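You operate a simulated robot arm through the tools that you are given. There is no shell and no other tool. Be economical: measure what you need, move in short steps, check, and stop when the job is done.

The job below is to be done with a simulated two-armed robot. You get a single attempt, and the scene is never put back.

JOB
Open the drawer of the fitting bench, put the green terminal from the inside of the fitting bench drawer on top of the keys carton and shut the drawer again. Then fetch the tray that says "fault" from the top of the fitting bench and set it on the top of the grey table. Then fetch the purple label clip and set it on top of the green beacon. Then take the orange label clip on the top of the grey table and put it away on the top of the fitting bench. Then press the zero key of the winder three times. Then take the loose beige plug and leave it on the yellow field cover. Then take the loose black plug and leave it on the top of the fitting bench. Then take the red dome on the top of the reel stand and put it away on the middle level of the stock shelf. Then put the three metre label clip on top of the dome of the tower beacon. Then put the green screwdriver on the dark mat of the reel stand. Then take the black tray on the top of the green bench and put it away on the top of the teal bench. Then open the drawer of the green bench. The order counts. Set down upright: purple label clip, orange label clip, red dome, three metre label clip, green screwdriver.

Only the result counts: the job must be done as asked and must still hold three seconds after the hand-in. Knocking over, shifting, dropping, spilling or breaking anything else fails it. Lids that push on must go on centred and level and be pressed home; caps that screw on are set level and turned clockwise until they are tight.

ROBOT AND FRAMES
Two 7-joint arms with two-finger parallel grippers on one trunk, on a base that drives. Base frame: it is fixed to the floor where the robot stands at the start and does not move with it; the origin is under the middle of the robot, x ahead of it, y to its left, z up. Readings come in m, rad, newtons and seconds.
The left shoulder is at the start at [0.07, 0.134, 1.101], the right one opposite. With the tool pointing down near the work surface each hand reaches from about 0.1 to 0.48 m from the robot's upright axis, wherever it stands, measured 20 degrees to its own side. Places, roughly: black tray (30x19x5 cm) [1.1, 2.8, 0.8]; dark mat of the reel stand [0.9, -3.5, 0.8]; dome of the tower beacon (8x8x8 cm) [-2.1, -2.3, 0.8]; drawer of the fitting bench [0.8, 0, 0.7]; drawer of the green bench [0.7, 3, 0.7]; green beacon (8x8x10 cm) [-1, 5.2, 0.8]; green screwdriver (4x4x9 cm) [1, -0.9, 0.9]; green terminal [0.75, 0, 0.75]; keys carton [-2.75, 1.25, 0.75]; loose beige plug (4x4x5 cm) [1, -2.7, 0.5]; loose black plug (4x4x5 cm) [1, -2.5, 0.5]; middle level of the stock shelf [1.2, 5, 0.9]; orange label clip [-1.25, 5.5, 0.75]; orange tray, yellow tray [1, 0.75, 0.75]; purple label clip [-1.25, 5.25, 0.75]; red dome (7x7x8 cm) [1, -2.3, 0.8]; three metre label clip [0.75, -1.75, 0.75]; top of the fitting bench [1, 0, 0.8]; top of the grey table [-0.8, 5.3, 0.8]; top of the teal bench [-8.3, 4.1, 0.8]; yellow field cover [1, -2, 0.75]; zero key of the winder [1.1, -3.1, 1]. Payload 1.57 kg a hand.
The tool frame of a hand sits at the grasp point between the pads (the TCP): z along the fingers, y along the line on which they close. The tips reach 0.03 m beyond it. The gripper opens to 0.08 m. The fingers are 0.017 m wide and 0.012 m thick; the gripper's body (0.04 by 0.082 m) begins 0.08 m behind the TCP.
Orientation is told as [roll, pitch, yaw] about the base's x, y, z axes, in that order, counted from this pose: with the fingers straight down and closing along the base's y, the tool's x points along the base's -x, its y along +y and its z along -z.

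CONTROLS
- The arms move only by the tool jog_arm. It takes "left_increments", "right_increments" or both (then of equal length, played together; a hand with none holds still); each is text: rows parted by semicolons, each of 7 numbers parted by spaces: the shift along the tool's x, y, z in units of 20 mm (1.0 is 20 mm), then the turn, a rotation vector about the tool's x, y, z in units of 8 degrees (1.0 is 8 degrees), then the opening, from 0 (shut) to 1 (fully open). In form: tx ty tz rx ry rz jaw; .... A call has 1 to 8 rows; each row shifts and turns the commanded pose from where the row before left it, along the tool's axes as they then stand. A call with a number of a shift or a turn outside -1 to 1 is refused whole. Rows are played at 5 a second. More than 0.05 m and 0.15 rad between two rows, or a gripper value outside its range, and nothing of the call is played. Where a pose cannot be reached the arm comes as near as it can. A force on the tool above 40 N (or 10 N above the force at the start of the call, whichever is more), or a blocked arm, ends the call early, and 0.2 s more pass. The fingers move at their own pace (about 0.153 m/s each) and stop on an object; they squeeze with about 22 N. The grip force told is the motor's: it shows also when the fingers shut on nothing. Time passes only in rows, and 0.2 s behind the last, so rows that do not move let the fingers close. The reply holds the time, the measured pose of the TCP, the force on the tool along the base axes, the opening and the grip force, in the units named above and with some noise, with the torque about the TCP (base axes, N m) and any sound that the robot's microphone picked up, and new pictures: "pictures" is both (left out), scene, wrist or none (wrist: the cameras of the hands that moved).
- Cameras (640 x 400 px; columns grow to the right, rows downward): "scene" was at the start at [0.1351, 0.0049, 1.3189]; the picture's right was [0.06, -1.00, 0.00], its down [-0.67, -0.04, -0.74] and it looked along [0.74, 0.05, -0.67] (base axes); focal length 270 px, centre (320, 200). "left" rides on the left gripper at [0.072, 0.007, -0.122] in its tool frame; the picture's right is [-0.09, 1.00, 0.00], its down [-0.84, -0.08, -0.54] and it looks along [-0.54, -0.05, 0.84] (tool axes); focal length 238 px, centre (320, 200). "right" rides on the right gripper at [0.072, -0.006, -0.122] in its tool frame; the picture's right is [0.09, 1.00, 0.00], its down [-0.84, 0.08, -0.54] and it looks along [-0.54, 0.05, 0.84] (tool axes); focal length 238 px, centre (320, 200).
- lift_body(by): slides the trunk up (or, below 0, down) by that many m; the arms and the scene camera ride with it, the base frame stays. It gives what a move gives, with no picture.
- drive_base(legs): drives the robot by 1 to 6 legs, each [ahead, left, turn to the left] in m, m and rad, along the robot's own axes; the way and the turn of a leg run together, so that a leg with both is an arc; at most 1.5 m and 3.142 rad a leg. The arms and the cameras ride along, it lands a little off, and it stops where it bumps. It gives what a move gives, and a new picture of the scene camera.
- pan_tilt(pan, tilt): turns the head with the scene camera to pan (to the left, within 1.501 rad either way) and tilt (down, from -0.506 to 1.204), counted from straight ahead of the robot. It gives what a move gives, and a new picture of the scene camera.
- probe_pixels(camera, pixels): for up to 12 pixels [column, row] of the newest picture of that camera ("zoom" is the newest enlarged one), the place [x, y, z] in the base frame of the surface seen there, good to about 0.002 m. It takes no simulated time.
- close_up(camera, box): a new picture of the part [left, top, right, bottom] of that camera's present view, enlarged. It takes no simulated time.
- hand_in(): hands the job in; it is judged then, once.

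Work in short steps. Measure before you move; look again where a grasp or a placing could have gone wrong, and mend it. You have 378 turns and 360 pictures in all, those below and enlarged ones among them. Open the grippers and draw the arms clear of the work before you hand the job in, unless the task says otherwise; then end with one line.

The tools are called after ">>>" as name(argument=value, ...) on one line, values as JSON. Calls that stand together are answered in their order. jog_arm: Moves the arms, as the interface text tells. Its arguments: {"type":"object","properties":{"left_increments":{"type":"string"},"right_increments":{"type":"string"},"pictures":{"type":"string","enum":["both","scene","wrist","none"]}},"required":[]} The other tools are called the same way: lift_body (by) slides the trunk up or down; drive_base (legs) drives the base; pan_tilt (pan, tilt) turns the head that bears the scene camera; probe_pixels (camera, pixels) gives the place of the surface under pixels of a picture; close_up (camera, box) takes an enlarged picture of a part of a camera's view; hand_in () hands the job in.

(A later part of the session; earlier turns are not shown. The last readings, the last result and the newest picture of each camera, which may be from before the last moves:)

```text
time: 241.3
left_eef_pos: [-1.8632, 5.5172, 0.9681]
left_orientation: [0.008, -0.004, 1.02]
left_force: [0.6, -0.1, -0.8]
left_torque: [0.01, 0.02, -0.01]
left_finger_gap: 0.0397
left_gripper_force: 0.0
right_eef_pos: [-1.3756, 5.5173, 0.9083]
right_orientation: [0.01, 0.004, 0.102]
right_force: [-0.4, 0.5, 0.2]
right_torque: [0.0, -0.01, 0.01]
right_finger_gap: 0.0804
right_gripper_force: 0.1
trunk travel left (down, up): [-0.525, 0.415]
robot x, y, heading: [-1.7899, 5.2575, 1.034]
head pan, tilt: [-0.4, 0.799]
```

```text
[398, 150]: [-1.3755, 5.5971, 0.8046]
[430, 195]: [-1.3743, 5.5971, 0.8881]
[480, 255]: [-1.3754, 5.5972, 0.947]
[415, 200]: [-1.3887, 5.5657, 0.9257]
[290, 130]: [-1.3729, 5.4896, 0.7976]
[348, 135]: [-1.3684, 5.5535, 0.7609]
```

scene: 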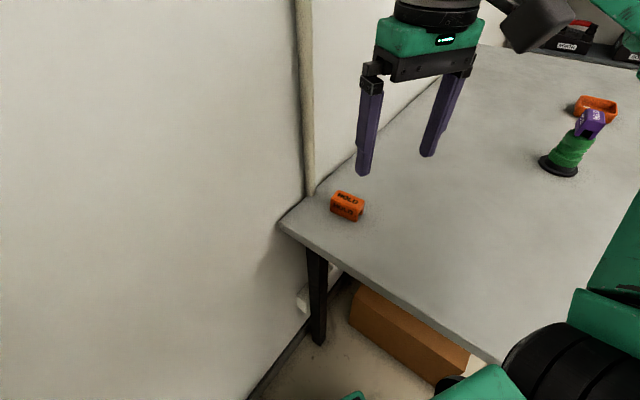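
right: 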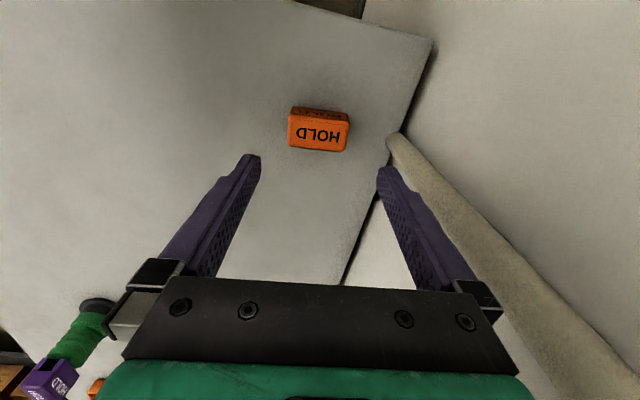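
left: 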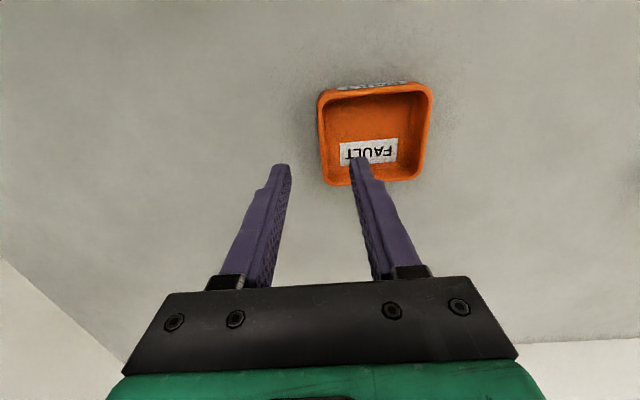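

Pipe at y 5.597 leaves ~28 mm. Descend to 0.798 and grip, then lift.

>>> jog_arm(right_increments="0 0 1 0 0 0 0.95;0 0 1 0 0 0 0.95;0 0 1 0 0 0 0.95;0 0 1 0 0 0 0.95;0 0 1 0 0 0 0.95;0 0 0.5 0 0 0 0.95;0 0 0 0 0 0 0.95", pictures="wrist")

>>> jog_arm(right_increments="0 0 0 0 0 0 0;0 0 0 0 0 0 0;0 0 0 0 0 0 0;0 0 -0.5 0 0 0 0;0 0 -1 0 0 0 0;0 0 -1 0 0 0 0;0 0 -1 0 0 0 0;0 0 -1 0 0 0 0", pictures="wrist")

```text
time: 242.9
left_eef_pos: [-1.8643, 5.5176, 0.9684]
left_orientation: [0.008, -0.003, 1.021]
left_force: [0.2, 0.4, 0.1]
left_torque: [0.04, -0.02, 0.02]
left_finger_gap: 0.0399
left_gripper_force: 0.1
right_eef_pos: [-1.377, 5.5188, 0.8]
right_orientation: [0.007, 0.005, 0.103]
right_force: [-0.6, -0.5, -0.3]
right_torque: [-0.01, 0.0, 0.02]
right_finger_gap: 0.076
right_gripper_force: 0.0
trunk travel left (down, up): [-0.525, 0.415]
robot x, y, heading: [-1.7895, 5.258, 1.032]
head pan, tilt: [-0.4, 0.799]
```

right: 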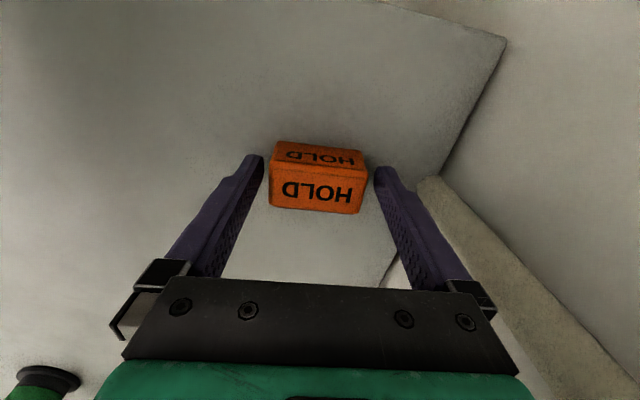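

```text
time: 244.7
left_eef_pos: [-1.8638, 5.5172, 0.9673]
left_orientation: [0.009, -0.003, 1.021]
left_force: [-0.3, -0.2, 0.3]
left_torque: [0.01, -0.04, 0.01]
left_finger_gap: 0.0399
left_gripper_force: 0.1
right_eef_pos: [-1.3745, 5.5144, 0.8919]
right_orientation: [0.011, 0.005, 0.105]
right_force: [0.1, -0.6, 0.5]
right_torque: [-0.07, -0.05, -0.02]
right_finger_gap: 0.0593
right_gripper_force: 22.0
trunk travel left (down, up): [-0.525, 0.415]
robot x, y, heading: [-1.788, 5.261, 1.034]
head pan, tilt: [-0.4, 0.799]
```

right: 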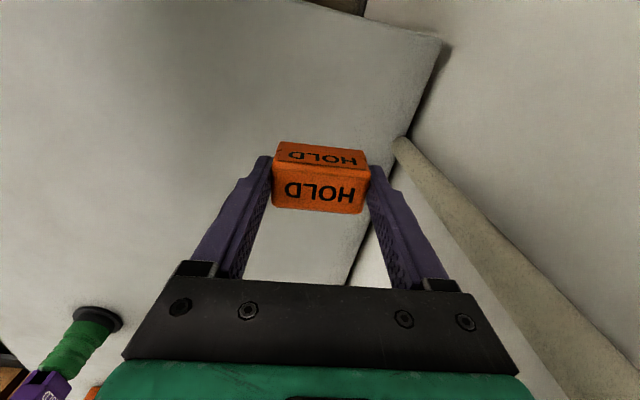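

Held. Raise, draw back and realign the hand, then drive out.

>>> jog_arm(right_increments="1 -1 -1 0 0 0 0;1 -1 -1 0 0 0 0;1 -1 -1 0 0 0 0;1 -1 -1 0 0 0 0;0 0 -1 0 0 -0.95 0;0 0 0 0 0 -0.95 0;0 0 0 0 0 -0.95 0;0 0 0 0 0 -0.95 0", pictures="none")

>>> jog_arm(right_increments="0 0 0 0 0 -0.95 0;0 0 0 0 0 -0.95 0;0 0 0 0 0 -0.95 0", pictures="none")

>>> drive_base(legs=[[-0.6, -0.4, 0], [0, 0, -2.55]])

```text
time: 246.5
left_eef_pos: [-1.8647, 5.5172, 0.9682]
left_orientation: [0.007, -0.004, 1.02]
left_force: [0.6, -1.0, -0.5]
left_torque: [0.0, 0.02, 0.02]
left_finger_gap: 0.0398
left_gripper_force: 0.1
right_eef_pos: [-1.4461, 5.428, 0.9902]
right_orientation: [0.014, -0.003, 0.636]
right_force: [0.3, -0.5, -1.5]
right_torque: [-0.02, 0.02, 0.04]
right_finger_gap: 0.0593
right_gripper_force: 22.2
trunk travel left (down, up): [-0.525, 0.415]
robot x, y, heading: [-1.7888, 5.2625, 1.031]
head pan, tilt: [-0.4, 0.799]
```

```text
time: 247.3
left_eef_pos: [-1.8638, 5.5162, 0.9677]
left_orientation: [0.008, -0.002, 1.021]
left_force: [-0.4, 0.1, -0.3]
left_torque: [-0.02, -0.01, -0.02]
left_finger_gap: 0.04
left_gripper_force: 0.3
right_eef_pos: [-1.4464, 5.4279, 0.9897]
right_orientation: [0.011, -0.005, 1.034]
right_force: [-0.1, 0.4, -0.7]
right_torque: [0.01, -0.02, 0.0]
right_finger_gap: 0.0594
right_gripper_force: 21.6
trunk travel left (down, up): [-0.525, 0.415]
robot x, y, heading: [-1.7855, 5.2579, 1.027]
head pan, tilt: [-0.4, 0.799]
```

```text
time: 257.2
left_eef_pos: [-1.5449, 4.37, 0.9682]
left_orientation: [0.006, -0.001, -1.491]
left_force: [-0.3, -0.7, 0.1]
left_torque: [0.02, 0.02, 0.02]
left_finger_gap: 0.0401
left_gripper_force: 0.1
right_eef_pos: [-1.934, 4.1951, 0.99]
right_orientation: [0.007, -0.001, -1.482]
right_force: [-0.9, -0.8, -0.6]
right_torque: [0.01, 0.01, 0.03]
right_finger_gap: 0.0592
right_gripper_force: 22.2
trunk travel left (down, up): [-0.525, 0.415]
robot x, y, heading: [-1.7592, 4.5338, -1.481]
head pan, tilt: [-0.4, 0.799]
```

scene: 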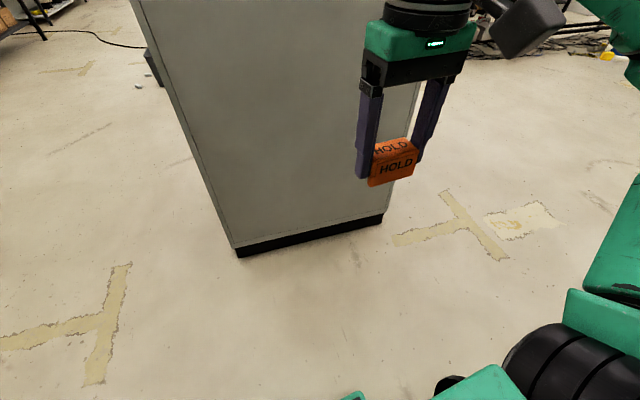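

Drive: strafe east, go south down the aisle and turn to face the fitting bench.

>>> drive_base(legs=[[0, 1.4, -0.09], [1.5, 0, 0], [1.5, 0, 0], [0.75, 0, 0], [0, 0, 1.571]])

>>> pan_tilt(pan=0.0, tilt=0.7)

```text
time: 285.8
left_eef_pos: [-0.1425, 1.0404, 0.9668]
left_orientation: [0.006, 0.001, 0.013]
left_force: [-0.1, -0.2, 0.4]
left_torque: [0.03, 0.01, 0.01]
left_finger_gap: 0.0403
left_gripper_force: 0.0
right_eef_pos: [0.0041, 0.6409, 0.9881]
right_orientation: [0.008, -0.002, 0.025]
right_force: [-0.4, -0.1, -0.4]
right_torque: [-0.03, 0.03, -0.01]
right_finger_gap: 0.0592
right_gripper_force: 22.3
trunk travel left (down, up): [-0.525, 0.415]
robot x, y, heading: [-0.3262, 0.833, 0.024]
head pan, tilt: [-0.4, 0.799]
```

scene: 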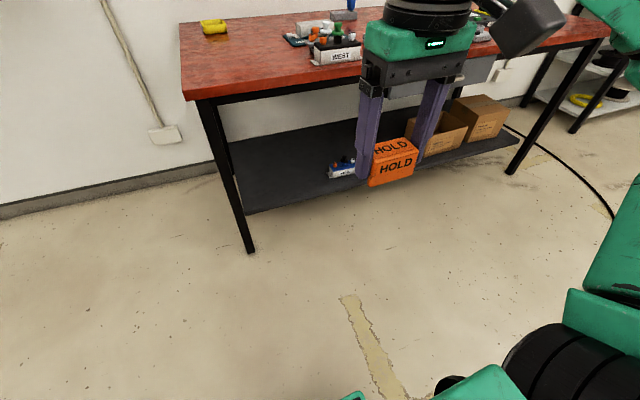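

```text
time: 286.7
left_eef_pos: [-0.1435, 1.0398, 0.9671]
left_orientation: [0.006, 0.001, 0.015]
left_force: [0.3, -0.3, -0.2]
left_torque: [-0.02, 0.01, 0.01]
left_finger_gap: 0.0401
left_gripper_force: 0.1
right_eef_pos: [0.0053, 0.6399, 0.9885]
right_orientation: [0.007, 0.0, 0.024]
right_force: [0.0, 1.2, 0.3]
right_torque: [-0.01, 0.02, -0.01]
right_finger_gap: 0.0593
right_gripper_force: 21.9
trunk travel left (down, up): [-0.525, 0.415]
robot x, y, heading: [-0.3223, 0.8374, 0.029]
head pan, tilt: [0.0, 0.7]
```

scene: 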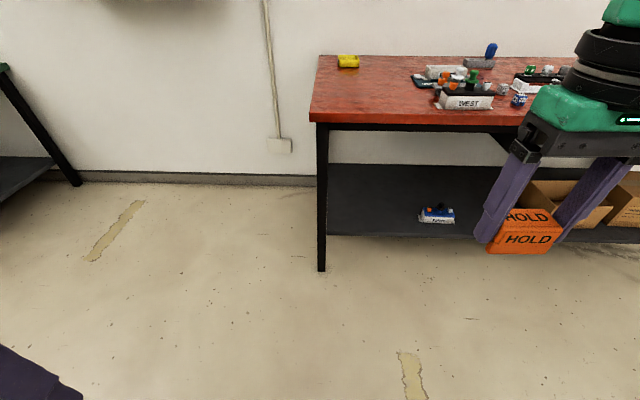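

Drive 0.55 m ahead; then extend the hand to about (0.68, 0.66) and lower to the free bench area.

>>> drive_base(legs=[[0.55, 0, -0.025]])

>>> jog_arm(right_increments="-1 0 0 0 0 0 0;-1 0 0 0 0 0 0;-1 0 0 0 0 0 0;-1 0 0 0 0 0 0;-1 0 0 0 0 0 0;-1 0 1 0 0 0 0;0 0 1 0 0 0 0;0 0 1 0 0 0 0", pictures="scene")

```text
time: 289.9
left_eef_pos: [0.419, 1.0406, 0.9673]
left_orientation: [0.006, 0.0, -0.017]
left_force: [0.1, 0.1, 0.1]
left_torque: [0.01, 0.02, 0.02]
left_finger_gap: 0.0401
left_gripper_force: 0.1
right_eef_pos: [0.5551, 0.6349, 0.9904]
right_orientation: [0.007, 0.0, -0.008]
right_force: [-0.5, -0.1, 0.2]
right_torque: [0.0, -0.01, 0.0]
right_finger_gap: 0.0591
right_gripper_force: 21.5
trunk travel left (down, up): [-0.525, 0.415]
robot x, y, heading: [0.2318, 0.8415, -0.005]
head pan, tilt: [0.0, 0.7]
```

scene: 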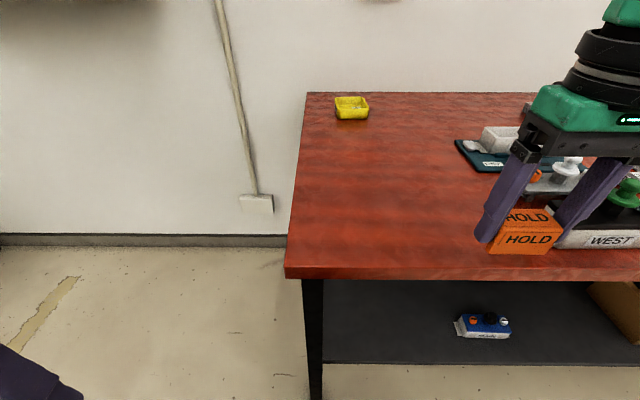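

```text
time: 291.7
left_eef_pos: [0.4196, 1.0402, 0.9669]
left_orientation: [0.007, 0.002, -0.016]
left_force: [-0.2, 0.5, 0.5]
left_torque: [0.0, 0.02, 0.01]
left_finger_gap: 0.0399
left_gripper_force: 0.2
right_eef_pos: [0.674, 0.6351, 0.9298]
right_orientation: [0.009, -0.001, -0.006]
right_force: [1.1, -0.4, 0.1]
right_torque: [0.04, 0.01, -0.02]
right_finger_gap: 0.0591
right_gripper_force: 21.6
trunk travel left (down, up): [-0.525, 0.415]
robot x, y, heading: [0.2281, 0.8386, -0.009]
head pan, tilt: [0.0, 0.7]
```

scene: 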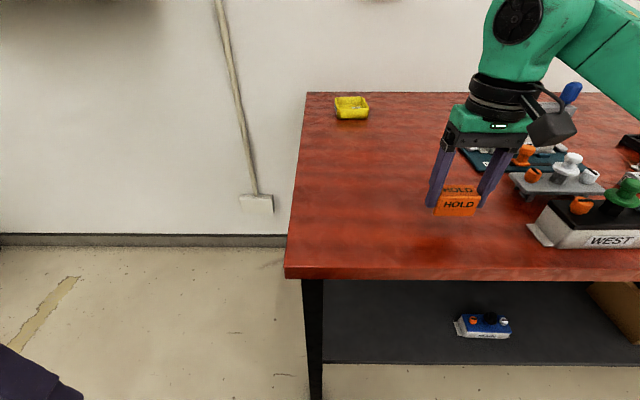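

Lower 1.9 units with a contact check.

>>> jog_arm(right_increments="0 0 1 0 0 0 0;0 0 0.7 0 0 0 0;0 0 0.15 0 0 0 0;0 0 0.1 0 0 0 0;0 0 0 0 0 0 0", pictures="none")

```text
time: 292.9
left_eef_pos: [0.419, 1.0401, 0.9663]
left_orientation: [0.004, 0.0, -0.017]
left_force: [-0.7, 0.3, -0.1]
left_torque: [0.01, 0.0, -0.03]
left_finger_gap: 0.04
left_gripper_force: 0.0
right_eef_pos: [0.6744, 0.6352, 0.8899]
right_orientation: [0.006, -0.001, -0.006]
right_force: [0.4, -0.4, -0.4]
right_torque: [-0.01, 0.02, -0.04]
right_finger_gap: 0.0591
right_gripper_force: 22.0
trunk travel left (down, up): [-0.525, 0.415]
robot x, y, heading: [0.2311, 0.8408, -0.007]
head pan, tilt: [0.0, 0.7]
```

>>> jog_arm(right_increments="0 0 0.08 0 0 0 0;0 0 0 0 0 0 0;0 0 0 0 0 0 0.9;0 0 0 0 0 0 0.95;0 0 -1 0 0 0 0.95;0 0 -1 0 0 0 0.95;0 0 -1 0 0 0 0.95;0 0 -1 0 0 0 0.95", pictures="wrist")

```text
time: 294.7
left_eef_pos: [0.4197, 1.039, 0.9668]
left_orientation: [0.004, 0.0, -0.016]
left_force: [-1.0, 0.4, -0.6]
left_torque: [-0.01, 0.0, 0.04]
left_finger_gap: 0.0402
left_gripper_force: 0.0
right_eef_pos: [0.6744, 0.6345, 0.9692]
right_orientation: [0.006, -0.002, -0.006]
right_force: [-0.1, 0.1, 0.3]
right_torque: [0.0, -0.01, 0.01]
right_finger_gap: 0.0761
right_gripper_force: 0.0
trunk travel left (down, up): [-0.525, 0.415]
robot x, y, heading: [0.232, 0.8411, -0.007]
head pan, tilt: [0.0, 0.7]
```

right: 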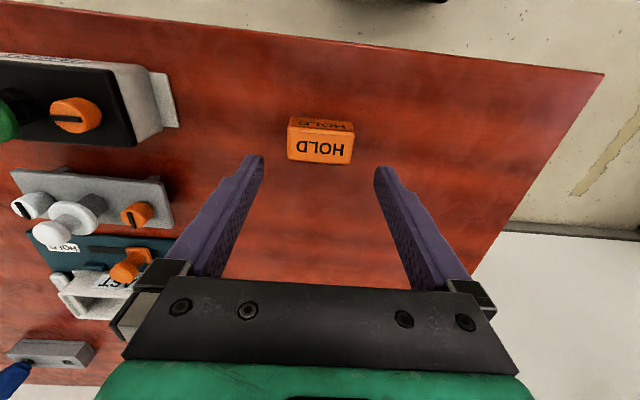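

Orange clip stands on the bench. Retract the hand, back out, and travel south toward the reel stand, looking at it.

>>> jog_arm(right_increments="1 0 -0.5 0 0 0 0.5;1 0 -0.5 0 0 0 0.5;1 0 0 0 0 0 0.5;1 0 0 0 0 0 0.5;1 0 0 0 0 0 0.5;1 0 0 0 0 0 0.5", pictures="none")

>>> drive_base(legs=[[-0.6, 0, 0], [0, -1.4, 0], [0, -1.2, 0]])

>>> pan_tilt(pan=-0.3, tilt=0.4)

```text
time: 296.1
left_eef_pos: [0.4187, 1.04, 0.9674]
left_orientation: [0.004, 0.0, -0.016]
left_force: [0.5, -0.2, -0.8]
left_torque: [0.0, -0.01, -0.01]
left_finger_gap: 0.0402
left_gripper_force: 0.0
right_eef_pos: [0.5543, 0.635, 0.9881]
right_orientation: [0.007, 0.0, -0.007]
right_force: [0.1, -0.5, -0.3]
right_torque: [0.01, 0.0, 0.03]
right_finger_gap: 0.0404
right_gripper_force: 0.0
trunk travel left (down, up): [-0.525, 0.415]
robot x, y, heading: [0.233, 0.8398, -0.006]
head pan, tilt: [0.0, 0.7]
```

```text
time: 311.6
left_eef_pos: [-0.1981, -1.5321, 0.9665]
left_orientation: [0.004, -0.001, -0.051]
left_force: [1.0, 0.4, 0.4]
left_torque: [0.0, -0.01, 0.02]
left_finger_gap: 0.0401
left_gripper_force: 0.0
right_eef_pos: [-0.0748, -1.9405, 0.9883]
right_orientation: [0.008, -0.002, -0.04]
right_force: [0.3, 0.2, -0.2]
right_torque: [0.01, 0.02, 0.0]
right_finger_gap: 0.04
right_gripper_force: 0.0
trunk travel left (down, up): [-0.525, 0.415]
robot x, y, heading: [-0.3923, -1.7235, -0.044]
head pan, tilt: [0.0, 0.7]
```

scene: 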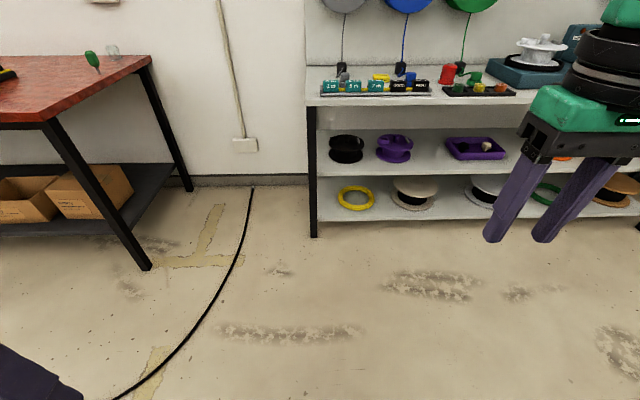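

```text
time: 312.4
left_eef_pos: [-0.1983, -1.5312, 0.966]
left_orientation: [0.005, 0.001, -0.05]
left_force: [0.4, 0.4, 0.1]
left_torque: [0.01, 0.03, 0.0]
left_finger_gap: 0.0402
left_gripper_force: 0.0
right_eef_pos: [-0.0753, -1.9415, 0.9891]
right_orientation: [0.008, -0.003, -0.04]
right_force: [0.5, -0.2, 0.5]
right_torque: [-0.02, 0.0, 0.01]
right_finger_gap: 0.04
right_gripper_force: 0.0
trunk travel left (down, up): [-0.525, 0.415]
robot x, y, heading: [-0.393, -1.7223, -0.037]
head pan, tilt: [-0.3, 0.4]
```

scene: 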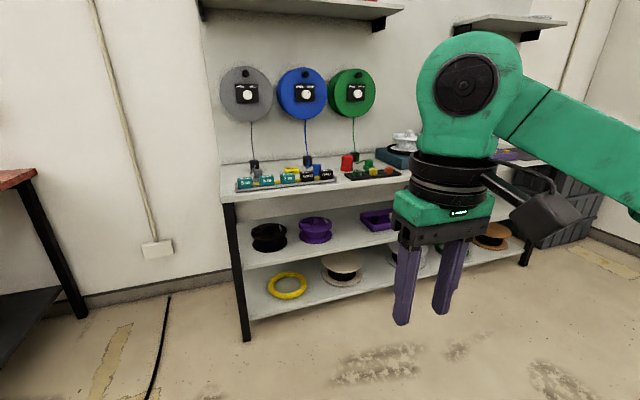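

The reel stand is ahead. Move 1.2 m further right in front of the winder.

>>> drive_base(legs=[[0, -1.25, 0.04]])

>>> pan_tilt(pan=0.0, tilt=0.45)

```text
time: 318.7
left_eef_pos: [-0.231, -2.7832, 0.9676]
left_orientation: [0.006, 0.0, -0.01]
left_force: [-0.5, 0.1, 0.1]
left_torque: [-0.02, 0.0, -0.01]
left_finger_gap: 0.0401
left_gripper_force: 0.0
right_eef_pos: [-0.0929, -3.1871, 0.9887]
right_orientation: [0.006, -0.002, 0.001]
right_force: [-0.8, 0.1, 0.0]
right_torque: [0.0, -0.01, 0.05]
right_finger_gap: 0.0401
right_gripper_force: 0.0
trunk travel left (down, up): [-0.525, 0.415]
robot x, y, heading: [-0.4162, -2.9834, 0.003]
head pan, tilt: [-0.3, 0.4]
```

scene: 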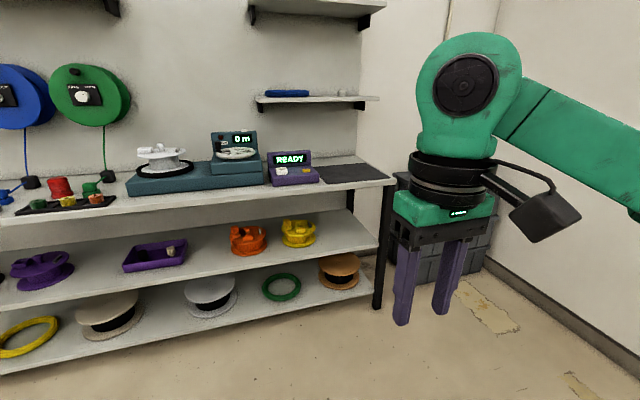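

```text
time: 319.5
left_eef_pos: [-0.2302, -2.783, 0.9667]
left_orientation: [0.007, 0.0, -0.01]
left_force: [0.6, -0.1, -0.2]
left_torque: [0.01, 0.01, -0.01]
left_finger_gap: 0.0401
left_gripper_force: 0.1
right_eef_pos: [-0.094, -3.1868, 0.9887]
right_orientation: [0.006, -0.001, 0.001]
right_force: [0.1, -0.4, 0.0]
right_torque: [0.01, -0.01, -0.01]
right_finger_gap: 0.0402
right_gripper_force: 0.1
trunk travel left (down, up): [-0.525, 0.415]
robot x, y, heading: [-0.4169, -2.984, 0.001]
head pan, tilt: [0.0, 0.45]
```

scene: 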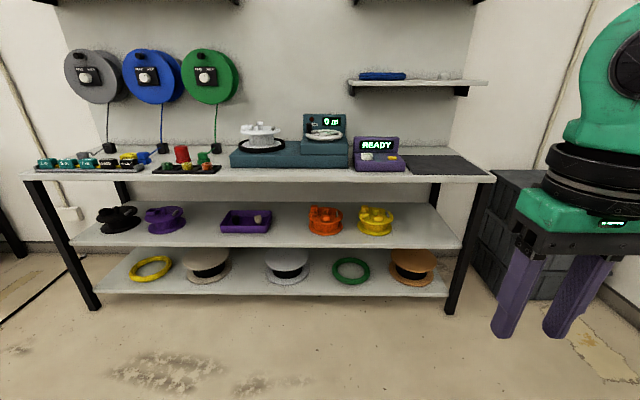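

The winder with display "0 m" is at (325,125); zoom for its keys.

>>> close_up(camera="scene", box=[220, 100, 420, 180])

>>> close_up(camera="scene", box=[296, 108, 352, 143])

```text
3.20 times, centred on (320, 140) of scene
```

zoom: 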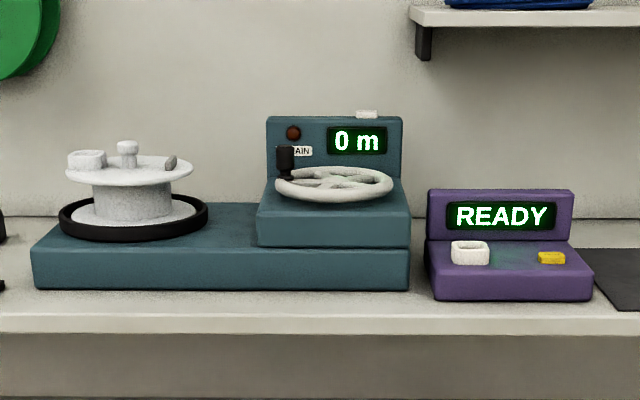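

```text
11.43 times, centred on (324, 126) of scene
```

zoom: 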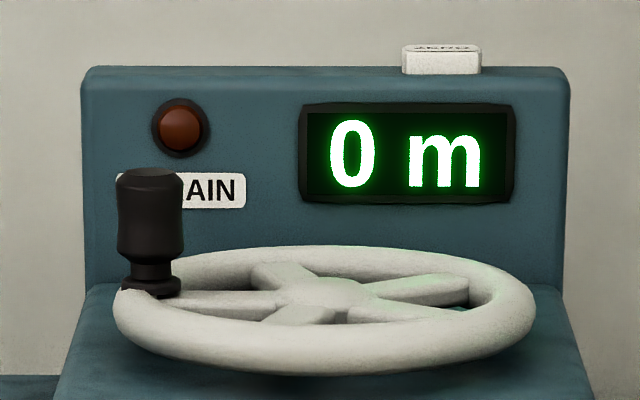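

The ZERO key is on top of the panel at zoom (441,60). Probe it and surroundings.

>>> probe_pixels(camera="zoom", pixels=[[441, 48], [441, 63], [405, 60], [478, 60], [300, 75], [150, 185], [320, 350], [90, 90], [530, 300], [180, 130]])

>>> probe_pixels(camera="scene", pixels=[[320, 178], [320, 166], [490, 175], [30, 175], [376, 138], [440, 165], [182, 152], [460, 310], [250, 125]])

```text
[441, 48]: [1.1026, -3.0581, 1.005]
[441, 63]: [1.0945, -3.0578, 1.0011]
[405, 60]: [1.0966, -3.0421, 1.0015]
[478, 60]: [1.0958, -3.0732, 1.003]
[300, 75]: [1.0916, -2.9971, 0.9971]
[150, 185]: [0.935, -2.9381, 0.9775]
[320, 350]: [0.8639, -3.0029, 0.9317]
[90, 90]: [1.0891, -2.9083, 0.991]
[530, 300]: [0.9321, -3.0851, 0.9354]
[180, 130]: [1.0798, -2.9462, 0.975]
```

```text
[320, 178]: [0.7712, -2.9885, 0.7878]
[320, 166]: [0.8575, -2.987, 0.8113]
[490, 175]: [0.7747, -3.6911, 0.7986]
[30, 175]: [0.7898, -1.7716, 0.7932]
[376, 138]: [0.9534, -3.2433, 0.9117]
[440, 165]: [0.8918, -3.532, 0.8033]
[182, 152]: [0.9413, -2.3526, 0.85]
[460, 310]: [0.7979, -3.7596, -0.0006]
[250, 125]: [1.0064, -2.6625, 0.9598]
```

Key at (1.105,-3.058), top ≈1.007; the stand edge is at x 0.77. I'll raise the trunk, tilt the right hand 50° forward with closed fingers, then drive close.

>>> lift_body(by=0.15)

>>> jog_arm(right_increments="0 0 0 0 -0.9 0 0;0 0 0 0 -0.9 0 0;0 0 0 0 -0.9 0 0;0 0 0 0 -0.9 0 0;0 0 0 0 -0.9 0 0;0 0 0 0 -0.9 0 0;0 0 0 0 -0.85 0 0;0 0 0 0 0 0 0", pictures="none")

>>> drive_base(legs=[[0.88, 0.03, 0]])

```text
time: 321.3
left_eef_pos: [-0.2312, -2.7825, 1.1168]
left_orientation: [0.005, -0.002, -0.011]
left_force: [0.5, 0.0, -0.2]
left_torque: [0.0, -0.02, 0.0]
left_finger_gap: 0.0401
left_gripper_force: 0.0
right_eef_pos: [-0.0928, -3.1884, 1.1391]
right_orientation: [0.007, -0.003, 0.0]
right_force: [1.2, 0.4, -0.6]
right_torque: [0.01, -0.03, -0.02]
right_finger_gap: 0.0401
right_gripper_force: 0.0
trunk travel left (down, up): [-0.675, 0.265]
robot x, y, heading: [-0.4169, -2.9831, 0.0]
head pan, tilt: [0.0, 0.45]
```

```text
time: 323.1
left_eef_pos: [-0.2312, -2.7832, 1.1167]
left_orientation: [0.007, -0.002, -0.012]
left_force: [-0.3, -0.3, 0.0]
left_torque: [0.01, -0.01, 0.0]
left_finger_gap: 0.04
left_gripper_force: 0.0
right_eef_pos: [-0.092, -3.1875, 1.1375]
right_orientation: [0.01, -0.874, -0.01]
right_force: [0.0, 0.3, -0.4]
right_torque: [-0.02, 0.01, 0.01]
right_finger_gap: 0.0003
right_gripper_force: 21.0
trunk travel left (down, up): [-0.675, 0.265]
robot x, y, heading: [-0.4161, -2.9825, 0.006]
head pan, tilt: [0.0, 0.45]
```

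```text
time: 327.6
left_eef_pos: [0.6213, -2.7382, 1.1169]
left_orientation: [0.005, -0.001, 0.017]
left_force: [-0.1, 0.5, -0.1]
left_torque: [0.0, 0.01, -0.03]
left_finger_gap: 0.04
left_gripper_force: 0.1
right_eef_pos: [0.7694, -3.1388, 1.1386]
right_orientation: [0.012, -0.874, 0.017]
right_force: [-0.3, -0.3, -0.1]
right_torque: [-0.05, 0.03, 0.0]
right_finger_gap: 0.0002
right_gripper_force: 21.1
trunk travel left (down, up): [-0.675, 0.265]
robot x, y, heading: [0.4439, -2.9422, 0.029]
head pan, tilt: [0.0, 0.45]
```

scene: 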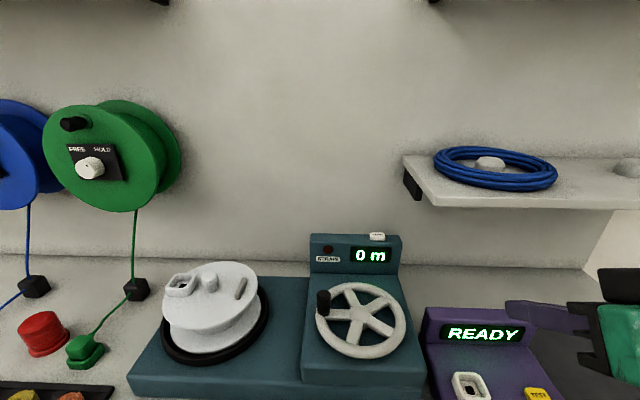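

Probe the key again from this closer view, and the wall shelf at (415,185).

>>> close_up(camera="scene", box=[300, 220, 420, 295])

>>> probe_pixels(camera="scene", pixels=[[377, 236], [372, 234], [383, 238], [377, 233], [405, 160], [415, 195], [430, 200], [325, 236], [322, 300]])

```text
5.33 times, centred on (360, 258) of scene
```

zoom: 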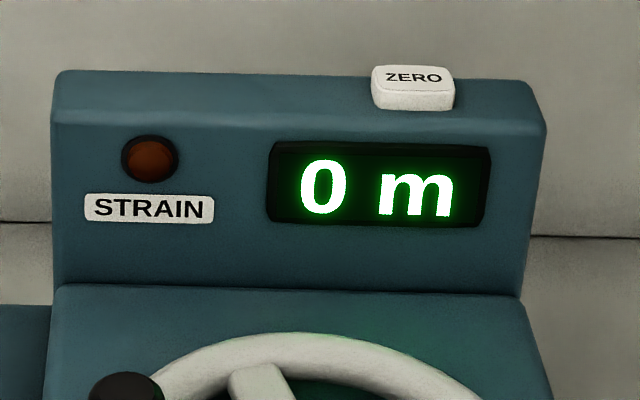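

```text
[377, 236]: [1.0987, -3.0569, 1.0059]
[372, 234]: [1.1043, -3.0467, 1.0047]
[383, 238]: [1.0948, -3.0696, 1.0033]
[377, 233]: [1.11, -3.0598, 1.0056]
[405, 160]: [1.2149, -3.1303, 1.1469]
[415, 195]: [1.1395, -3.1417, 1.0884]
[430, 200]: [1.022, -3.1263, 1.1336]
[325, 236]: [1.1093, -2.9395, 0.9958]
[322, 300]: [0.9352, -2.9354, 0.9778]
```

A wall shelf edge lies at y≈-3.126, so first shift the hand left to y≈-3.058, then creep the base 7 cm forward.

>>> jog_arm(right_increments="0 1 0 0 0 0 0;0 1 0 0 0 0 0;0 1 0 0 0 0 0;0 1 0 0 0 0 0;0 0 0 0 0 0 0", pictures="none")

>>> drive_base(legs=[[0.07, 0, -0.02]])

```text
time: 328.8
left_eef_pos: [0.6216, -2.7398, 1.1173]
left_orientation: [0.009, 0.0, 0.015]
left_force: [-0.1, -0.1, -1.7]
left_torque: [0.04, -0.01, 0.01]
left_finger_gap: 0.0401
left_gripper_force: 0.0
right_eef_pos: [0.7676, -3.0601, 1.1406]
right_orientation: [0.012, -0.875, 0.015]
right_force: [-0.7, 0.6, 0.2]
right_torque: [-0.01, 0.05, 0.01]
right_finger_gap: 0.0
right_gripper_force: 21.2
trunk travel left (down, up): [-0.675, 0.265]
robot x, y, heading: [0.4425, -2.9431, 0.024]
head pan, tilt: [0.0, 0.45]
```

```text
time: 329.8
left_eef_pos: [0.6919, -2.74, 1.1171]
left_orientation: [0.005, -0.001, -0.004]
left_force: [-0.1, 0.3, -0.4]
left_torque: [0.01, -0.01, -0.01]
left_finger_gap: 0.0403
left_gripper_force: 0.1
right_eef_pos: [0.8307, -3.0659, 1.1403]
right_orientation: [0.011, -0.875, -0.005]
right_force: [-0.6, 0.4, 0.3]
right_torque: [0.03, 0.03, 0.01]
right_finger_gap: 0.0002
right_gripper_force: 21.5
trunk travel left (down, up): [-0.675, 0.265]
robot x, y, heading: [0.5077, -2.9446, 0.004]
head pan, tilt: [0.0, 0.45]
```

scene: 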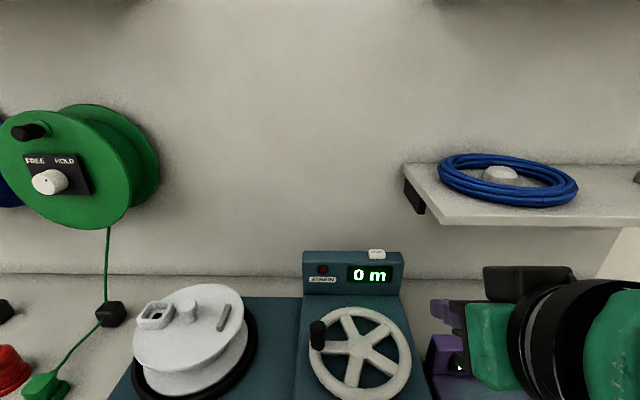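

Move forward with the tilted hand, 8 units first.

>>> jog_arm(right_increments="-0.643 0.05 0.766 0 0 0 0;-0.643 0.05 0.766 0 0 0 0;-0.643 0.05 0.766 0 0 0 0;-0.643 0.05 0.766 0 0 0 0;-0.643 0.05 0.766 0 0 0 0;-0.643 0.05 0.766 0 0 0 0;-0.643 0.05 0.766 0 0 0 0;-0.643 0.05 0.766 0 0 0 0", pictures="scene")

```text
time: 331.6
left_eef_pos: [0.6941, -2.7402, 1.1167]
left_orientation: [0.003, -0.001, -0.006]
left_force: [-0.2, 0.7, 0.9]
left_torque: [0.01, -0.02, -0.01]
left_finger_gap: 0.0399
left_gripper_force: 0.1
right_eef_pos: [0.9938, -3.0574, 1.1415]
right_orientation: [0.01, -0.875, -0.003]
right_force: [0.5, -0.7, 0.5]
right_torque: [-0.01, 0.01, 0.0]
right_finger_gap: 0.0002
right_gripper_force: 21.2
trunk travel left (down, up): [-0.675, 0.265]
robot x, y, heading: [0.5079, -2.9444, 0.005]
head pan, tilt: [0.0, 0.45]
```

scene: 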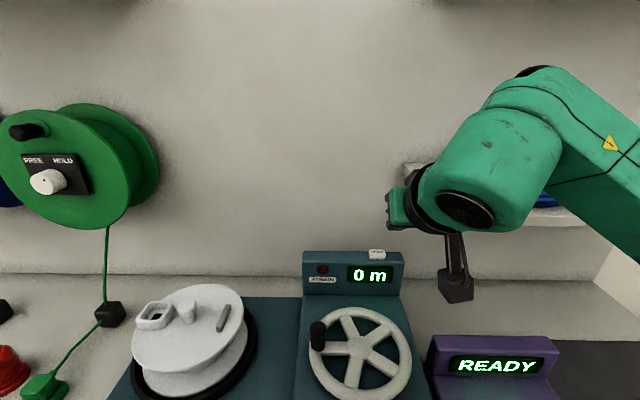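

Continue forward and down: 6 rows to TCP ≈(1.086, -3.057, 1.07).

>>> jog_arm(right_increments="-0.035 0 0.976 0 0 0 0;-0.035 0 0.976 0 0 0 0;-0.035 0 0.976 0 0 0 0;-0.035 0 0.976 0 0 0 0;-0.035 0 0.976 0 0 0 0;-0.035 0 0.976 0 0 0 0;0 0 0 0 0 0 0", pictures="both")

```text
time: 333.2
left_eef_pos: [0.6936, -2.7394, 1.1168]
left_orientation: [0.005, 0.0, -0.006]
left_force: [-0.3, -0.5, -0.2]
left_torque: [-0.01, -0.01, 0.01]
left_finger_gap: 0.0402
left_gripper_force: 0.0
right_eef_pos: [1.0839, -3.056, 1.07]
right_orientation: [0.01, -0.876, -0.005]
right_force: [0.0, 0.1, -0.8]
right_torque: [0.03, 0.03, 0.0]
right_finger_gap: 0.0002
right_gripper_force: 21.5
trunk travel left (down, up): [-0.675, 0.265]
robot x, y, heading: [0.5113, -2.9427, 0.004]
head pan, tilt: [0.0, 0.45]
```

scene: 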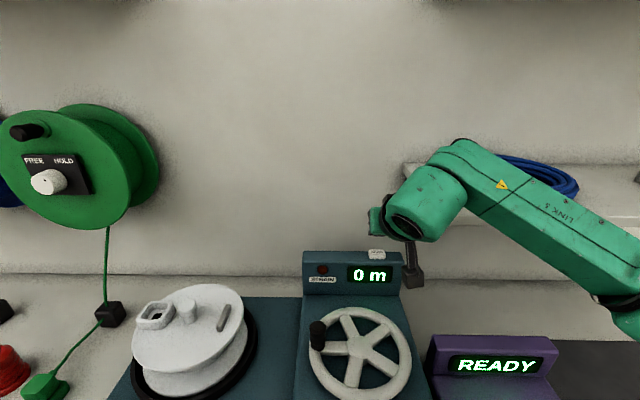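
right: 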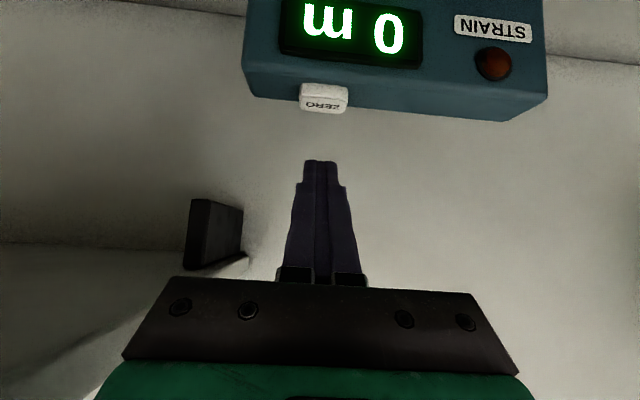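

The ZERO key is straight below the finger tips. Go down to just above contact.

>>> jog_arm(right_increments="0.768 0 0.64 0 0 0 0;0.384 0 0.32 0 0 0 0;0 0 0 0 0 0 0", pictures="wrist")

```text
time: 334.0
left_eef_pos: [0.6943, -2.7415, 1.1169]
left_orientation: [0.005, -0.001, -0.004]
left_force: [-0.4, 0.2, 0.5]
left_torque: [0.02, 0.0, 0.0]
left_finger_gap: 0.04
left_gripper_force: 0.0
right_eef_pos: [1.0865, -3.0549, 1.0399]
right_orientation: [0.01, -0.874, -0.005]
right_force: [-0.4, -0.3, -0.3]
right_torque: [-0.03, -0.01, 0.0]
right_finger_gap: 0.0
right_gripper_force: 21.2
trunk travel left (down, up): [-0.675, 0.265]
robot x, y, heading: [0.5101, -2.937, 0.001]
head pan, tilt: [0.0, 0.45]
```

right: 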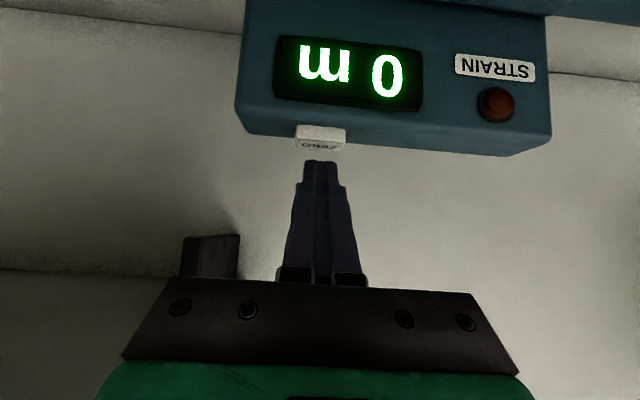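

Press: step down 2 mm rows.

>>> jog_arm(right_increments="0.154 0 0.128 0 0 0 0;0.077 0 0.064 0 0 0 0;0.077 0 0.064 0 0 0 0;0.077 0 0.064 0 0 0 0;0 0 0 0 0 0 0", pictures="none")

```text
time: 335.2
left_eef_pos: [0.6935, -2.7411, 1.1165]
left_orientation: [0.004, 0.0, -0.006]
left_force: [-0.2, -0.2, -0.3]
left_torque: [0.01, 0.03, 0.03]
left_finger_gap: 0.0399
left_gripper_force: 0.0
right_eef_pos: [1.0877, -3.0567, 1.0301]
right_orientation: [0.012, -0.875, -0.006]
right_force: [0.9, -0.1, 0.3]
right_torque: [0.02, -0.04, -0.01]
right_finger_gap: 0.0
right_gripper_force: 21.0
trunk travel left (down, up): [-0.675, 0.265]
robot x, y, heading: [0.5089, -2.9377, -0.001]
head pan, tilt: [0.0, 0.45]
```

>>> jog_arm(right_increments="0.077 0 0.064 0 0 0 0;0.077 0 0.064 0 0 0 0;0 0 0 0 0 0 0", pictures="wrist")

```text
time: 336.0
left_eef_pos: [0.6926, -2.7414, 1.1173]
left_orientation: [0.004, -0.001, -0.005]
left_force: [1.3, -0.3, -0.8]
left_torque: [-0.02, 0.01, 0.01]
left_finger_gap: 0.0399
left_gripper_force: 0.0
right_eef_pos: [1.0867, -3.0564, 1.0263]
right_orientation: [0.013, -0.874, -0.005]
right_force: [0.0, -0.3, 3.0]
right_torque: [0.0, -0.07, 0.01]
right_finger_gap: 0.0
right_gripper_force: 20.7
trunk travel left (down, up): [-0.675, 0.265]
robot x, y, heading: [0.5062, -2.9412, 0.002]
head pan, tilt: [0.0, 0.45]
heard: click
```

right: 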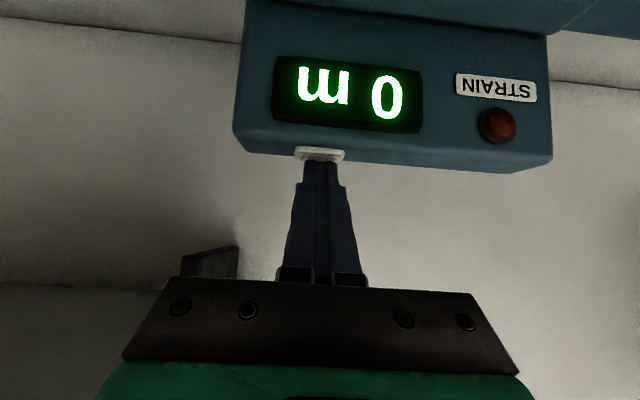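

One click heard. Release 12 mm and press again.

>>> jog_arm(right_increments="-0.23 0 -0.192 0 0 0 0;-0.23 0 -0.192 0 0 0 0;0 0 0 0 0 0 0;0 0 0 0 0 0 0;0.23 0 0.192 0 0 0 0;0.23 0 0.192 0 0 0 0;0 0 0 0 0 0 0", pictures="none")

```text
time: 337.6
left_eef_pos: [0.6932, -2.7415, 1.1162]
left_orientation: [0.006, -0.001, -0.006]
left_force: [0.3, -0.3, 0.0]
left_torque: [-0.02, 0.03, -0.01]
left_finger_gap: 0.04
left_gripper_force: 0.1
right_eef_pos: [1.0854, -3.0561, 1.025]
right_orientation: [0.012, -0.875, -0.005]
right_force: [1.9, 0.2, 3.8]
right_torque: [-0.01, -0.11, 0.0]
right_finger_gap: 0.0001
right_gripper_force: 21.0
trunk travel left (down, up): [-0.675, 0.265]
robot x, y, heading: [0.5102, -2.9385, 0.005]
head pan, tilt: [0.0, 0.45]
heard: click
```

Second click. Once more, then withdraw upward.

>>> jog_arm(right_increments="-0.23 0 -0.192 0 0 0 0;-0.23 0 -0.192 0 0 0 0;0 0 0 0 0 0 0;0 0 0 0 0 0 0;0.23 0 0.192 0 0 0 0;0.23 0 0.192 0 0 0 0;0 0 0 0 0 0 0", pictures="none")

>>> jog_arm(right_increments="-0.768 0 -0.64 0 0 0 0;-0.768 0 -0.64 0 0 0 0;-0.768 0 -0.64 0 0 0 0;-0.768 0 -0.64 0 0 0 0;0.6 0 -0.8 0 0 0 0;0.6 0 -0.8 0 0 0 0;0.6 0 -0.8 0 0 0 0;0.6 0 -0.8 0 0 0 0", pictures="none")

```text
time: 339.2
left_eef_pos: [0.6936, -2.7407, 1.1173]
left_orientation: [0.006, 0.0, -0.006]
left_force: [0.3, -0.7, -0.4]
left_torque: [-0.01, -0.03, 0.02]
left_finger_gap: 0.04
left_gripper_force: 0.1
right_eef_pos: [1.0859, -3.055, 1.0254]
right_orientation: [0.013, -0.875, -0.005]
right_force: [1.1, -0.4, 4.5]
right_torque: [0.01, -0.13, -0.04]
right_finger_gap: 0.0
right_gripper_force: 20.8
trunk travel left (down, up): [-0.675, 0.265]
robot x, y, heading: [0.5097, -2.944, 0.0]
head pan, tilt: [0.0, 0.45]
heard: click
```

```text
time: 341.0
left_eef_pos: [0.6925, -2.7412, 1.1176]
left_orientation: [0.008, -0.003, -0.005]
left_force: [0.4, 0.1, -0.7]
left_torque: [-0.02, -0.03, -0.01]
left_finger_gap: 0.0398
left_gripper_force: 0.0
right_eef_pos: [1.0052, -3.0557, 1.1077]
right_orientation: [0.014, -0.874, -0.005]
right_force: [-0.6, 0.0, 0.6]
right_torque: [0.04, -0.01, 0.02]
right_finger_gap: 0.0
right_gripper_force: 21.1
trunk travel left (down, up): [-0.675, 0.265]
robot x, y, heading: [0.5034, -2.9405, 0.004]
head pan, tilt: [0.0, 0.45]
```

Three clicks in all. Withdraw the arm fully and back away to look at the plugs on the middle shelf.

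>>> jog_arm(right_increments="0.64 0 -0.766 0 0 0 0;0.64 0 -0.766 0 0 0 0;0.64 0 -0.766 0 0 0 0;0.64 0 -0.766 0 0 0 0;0.64 0 -0.766 0 0 0 0;0.64 0 -0.766 0 0 0 0;0.64 -0.5 -0.766 0 0 0 0;0.64 -1 -0.766 0 0 0 0", pictures="none")

>>> drive_base(legs=[[-0.6, 0, 0], [0, 0.3, 0]])

>>> pan_tilt(pan=0.1, tilt=0.65)

```text
time: 342.8
left_eef_pos: [0.6931, -2.7422, 1.1179]
left_orientation: [0.007, -0.002, -0.005]
left_force: [-0.4, -0.4, 0.1]
left_torque: [0.03, -0.02, -0.01]
left_finger_gap: 0.0399
left_gripper_force: 0.1
right_eef_pos: [0.845, -3.0896, 1.1101]
right_orientation: [0.013, -0.874, -0.005]
right_force: [-0.6, 0.1, 0.1]
right_torque: [-0.02, 0.02, 0.04]
right_finger_gap: 0.0
right_gripper_force: 21.5
trunk travel left (down, up): [-0.675, 0.265]
robot x, y, heading: [0.5042, -2.9414, 0.002]
head pan, tilt: [0.0, 0.45]
```

```text
time: 347.9
left_eef_pos: [0.0761, -2.4459, 1.1172]
left_orientation: [0.006, 0.0, -0.013]
left_force: [-0.6, 0.4, -0.3]
left_torque: [-0.01, -0.02, 0.01]
left_finger_gap: 0.0401
left_gripper_force: 0.1
right_eef_pos: [0.228, -2.7929, 1.1096]
right_orientation: [0.012, -0.874, -0.012]
right_force: [0.0, 0.1, 0.4]
right_torque: [0.01, 0.02, 0.01]
right_finger_gap: 0.0
right_gripper_force: 21.6
trunk travel left (down, up): [-0.675, 0.265]
robot x, y, heading: [-0.1104, -2.6437, -0.003]
head pan, tilt: [0.0, 0.45]
```

scene: 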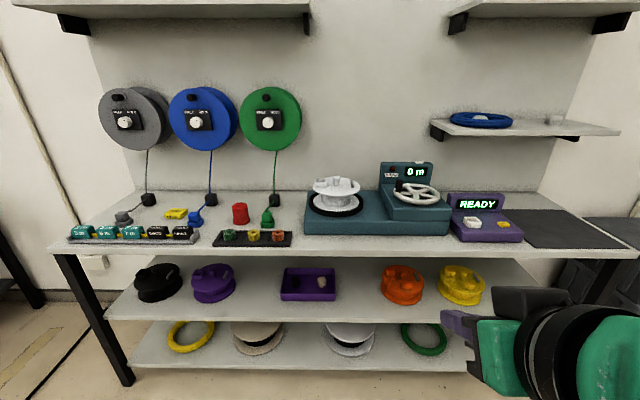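

```text
time: 348.7
left_eef_pos: [0.0776, -2.4443, 1.1178]
left_orientation: [0.004, -0.001, -0.011]
left_force: [-0.9, -0.7, 0.3]
left_torque: [0.01, 0.0, 0.0]
left_finger_gap: 0.0402
left_gripper_force: 0.0
right_eef_pos: [0.2269, -2.7911, 1.1093]
right_orientation: [0.011, -0.874, -0.012]
right_force: [0.0, -0.2, 0.2]
right_torque: [0.01, 0.03, -0.03]
right_finger_gap: 0.0
right_gripper_force: 21.2
trunk travel left (down, up): [-0.675, 0.265]
robot x, y, heading: [-0.1099, -2.6459, 0.004]
head pan, tilt: [0.099, 0.649]
```

scene: 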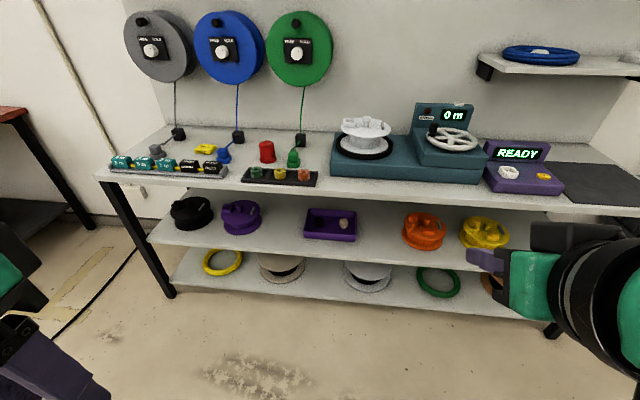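

The purple tray on the middle shelf at (330,225) holds plugs. Zoom and probe.

>>> close_up(camera="scene", box=[290, 195, 370, 245])

>>> close_up(camera="scene", box=[90, 120, 330, 195])

>>> probe_pixels(camera="scene", pixels=[[344, 222], [318, 220], [330, 237], [308, 212], [350, 212], [330, 247], [330, 186], [320, 191], [330, 255], [330, 200], [205, 148], [266, 150]])

```text
8.00 times, centred on (330, 220) of scene
```

zoom: 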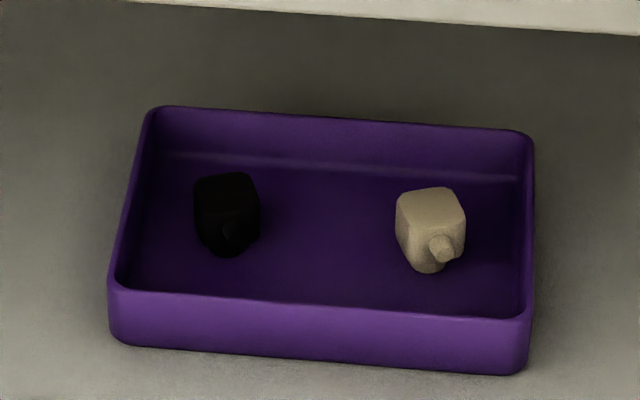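

```text
2.67 times, centred on (210, 158) of scene
```

zoom: 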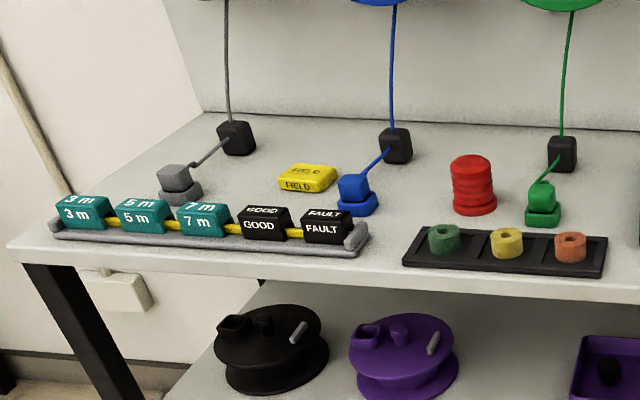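

```text
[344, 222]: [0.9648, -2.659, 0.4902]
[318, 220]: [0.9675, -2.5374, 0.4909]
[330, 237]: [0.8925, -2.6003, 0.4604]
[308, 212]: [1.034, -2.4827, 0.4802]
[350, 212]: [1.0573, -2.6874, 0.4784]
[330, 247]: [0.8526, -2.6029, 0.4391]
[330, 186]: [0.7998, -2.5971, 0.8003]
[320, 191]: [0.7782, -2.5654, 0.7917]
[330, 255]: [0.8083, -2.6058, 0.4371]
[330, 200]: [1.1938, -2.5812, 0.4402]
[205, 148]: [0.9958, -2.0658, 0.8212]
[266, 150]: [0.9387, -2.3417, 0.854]
```

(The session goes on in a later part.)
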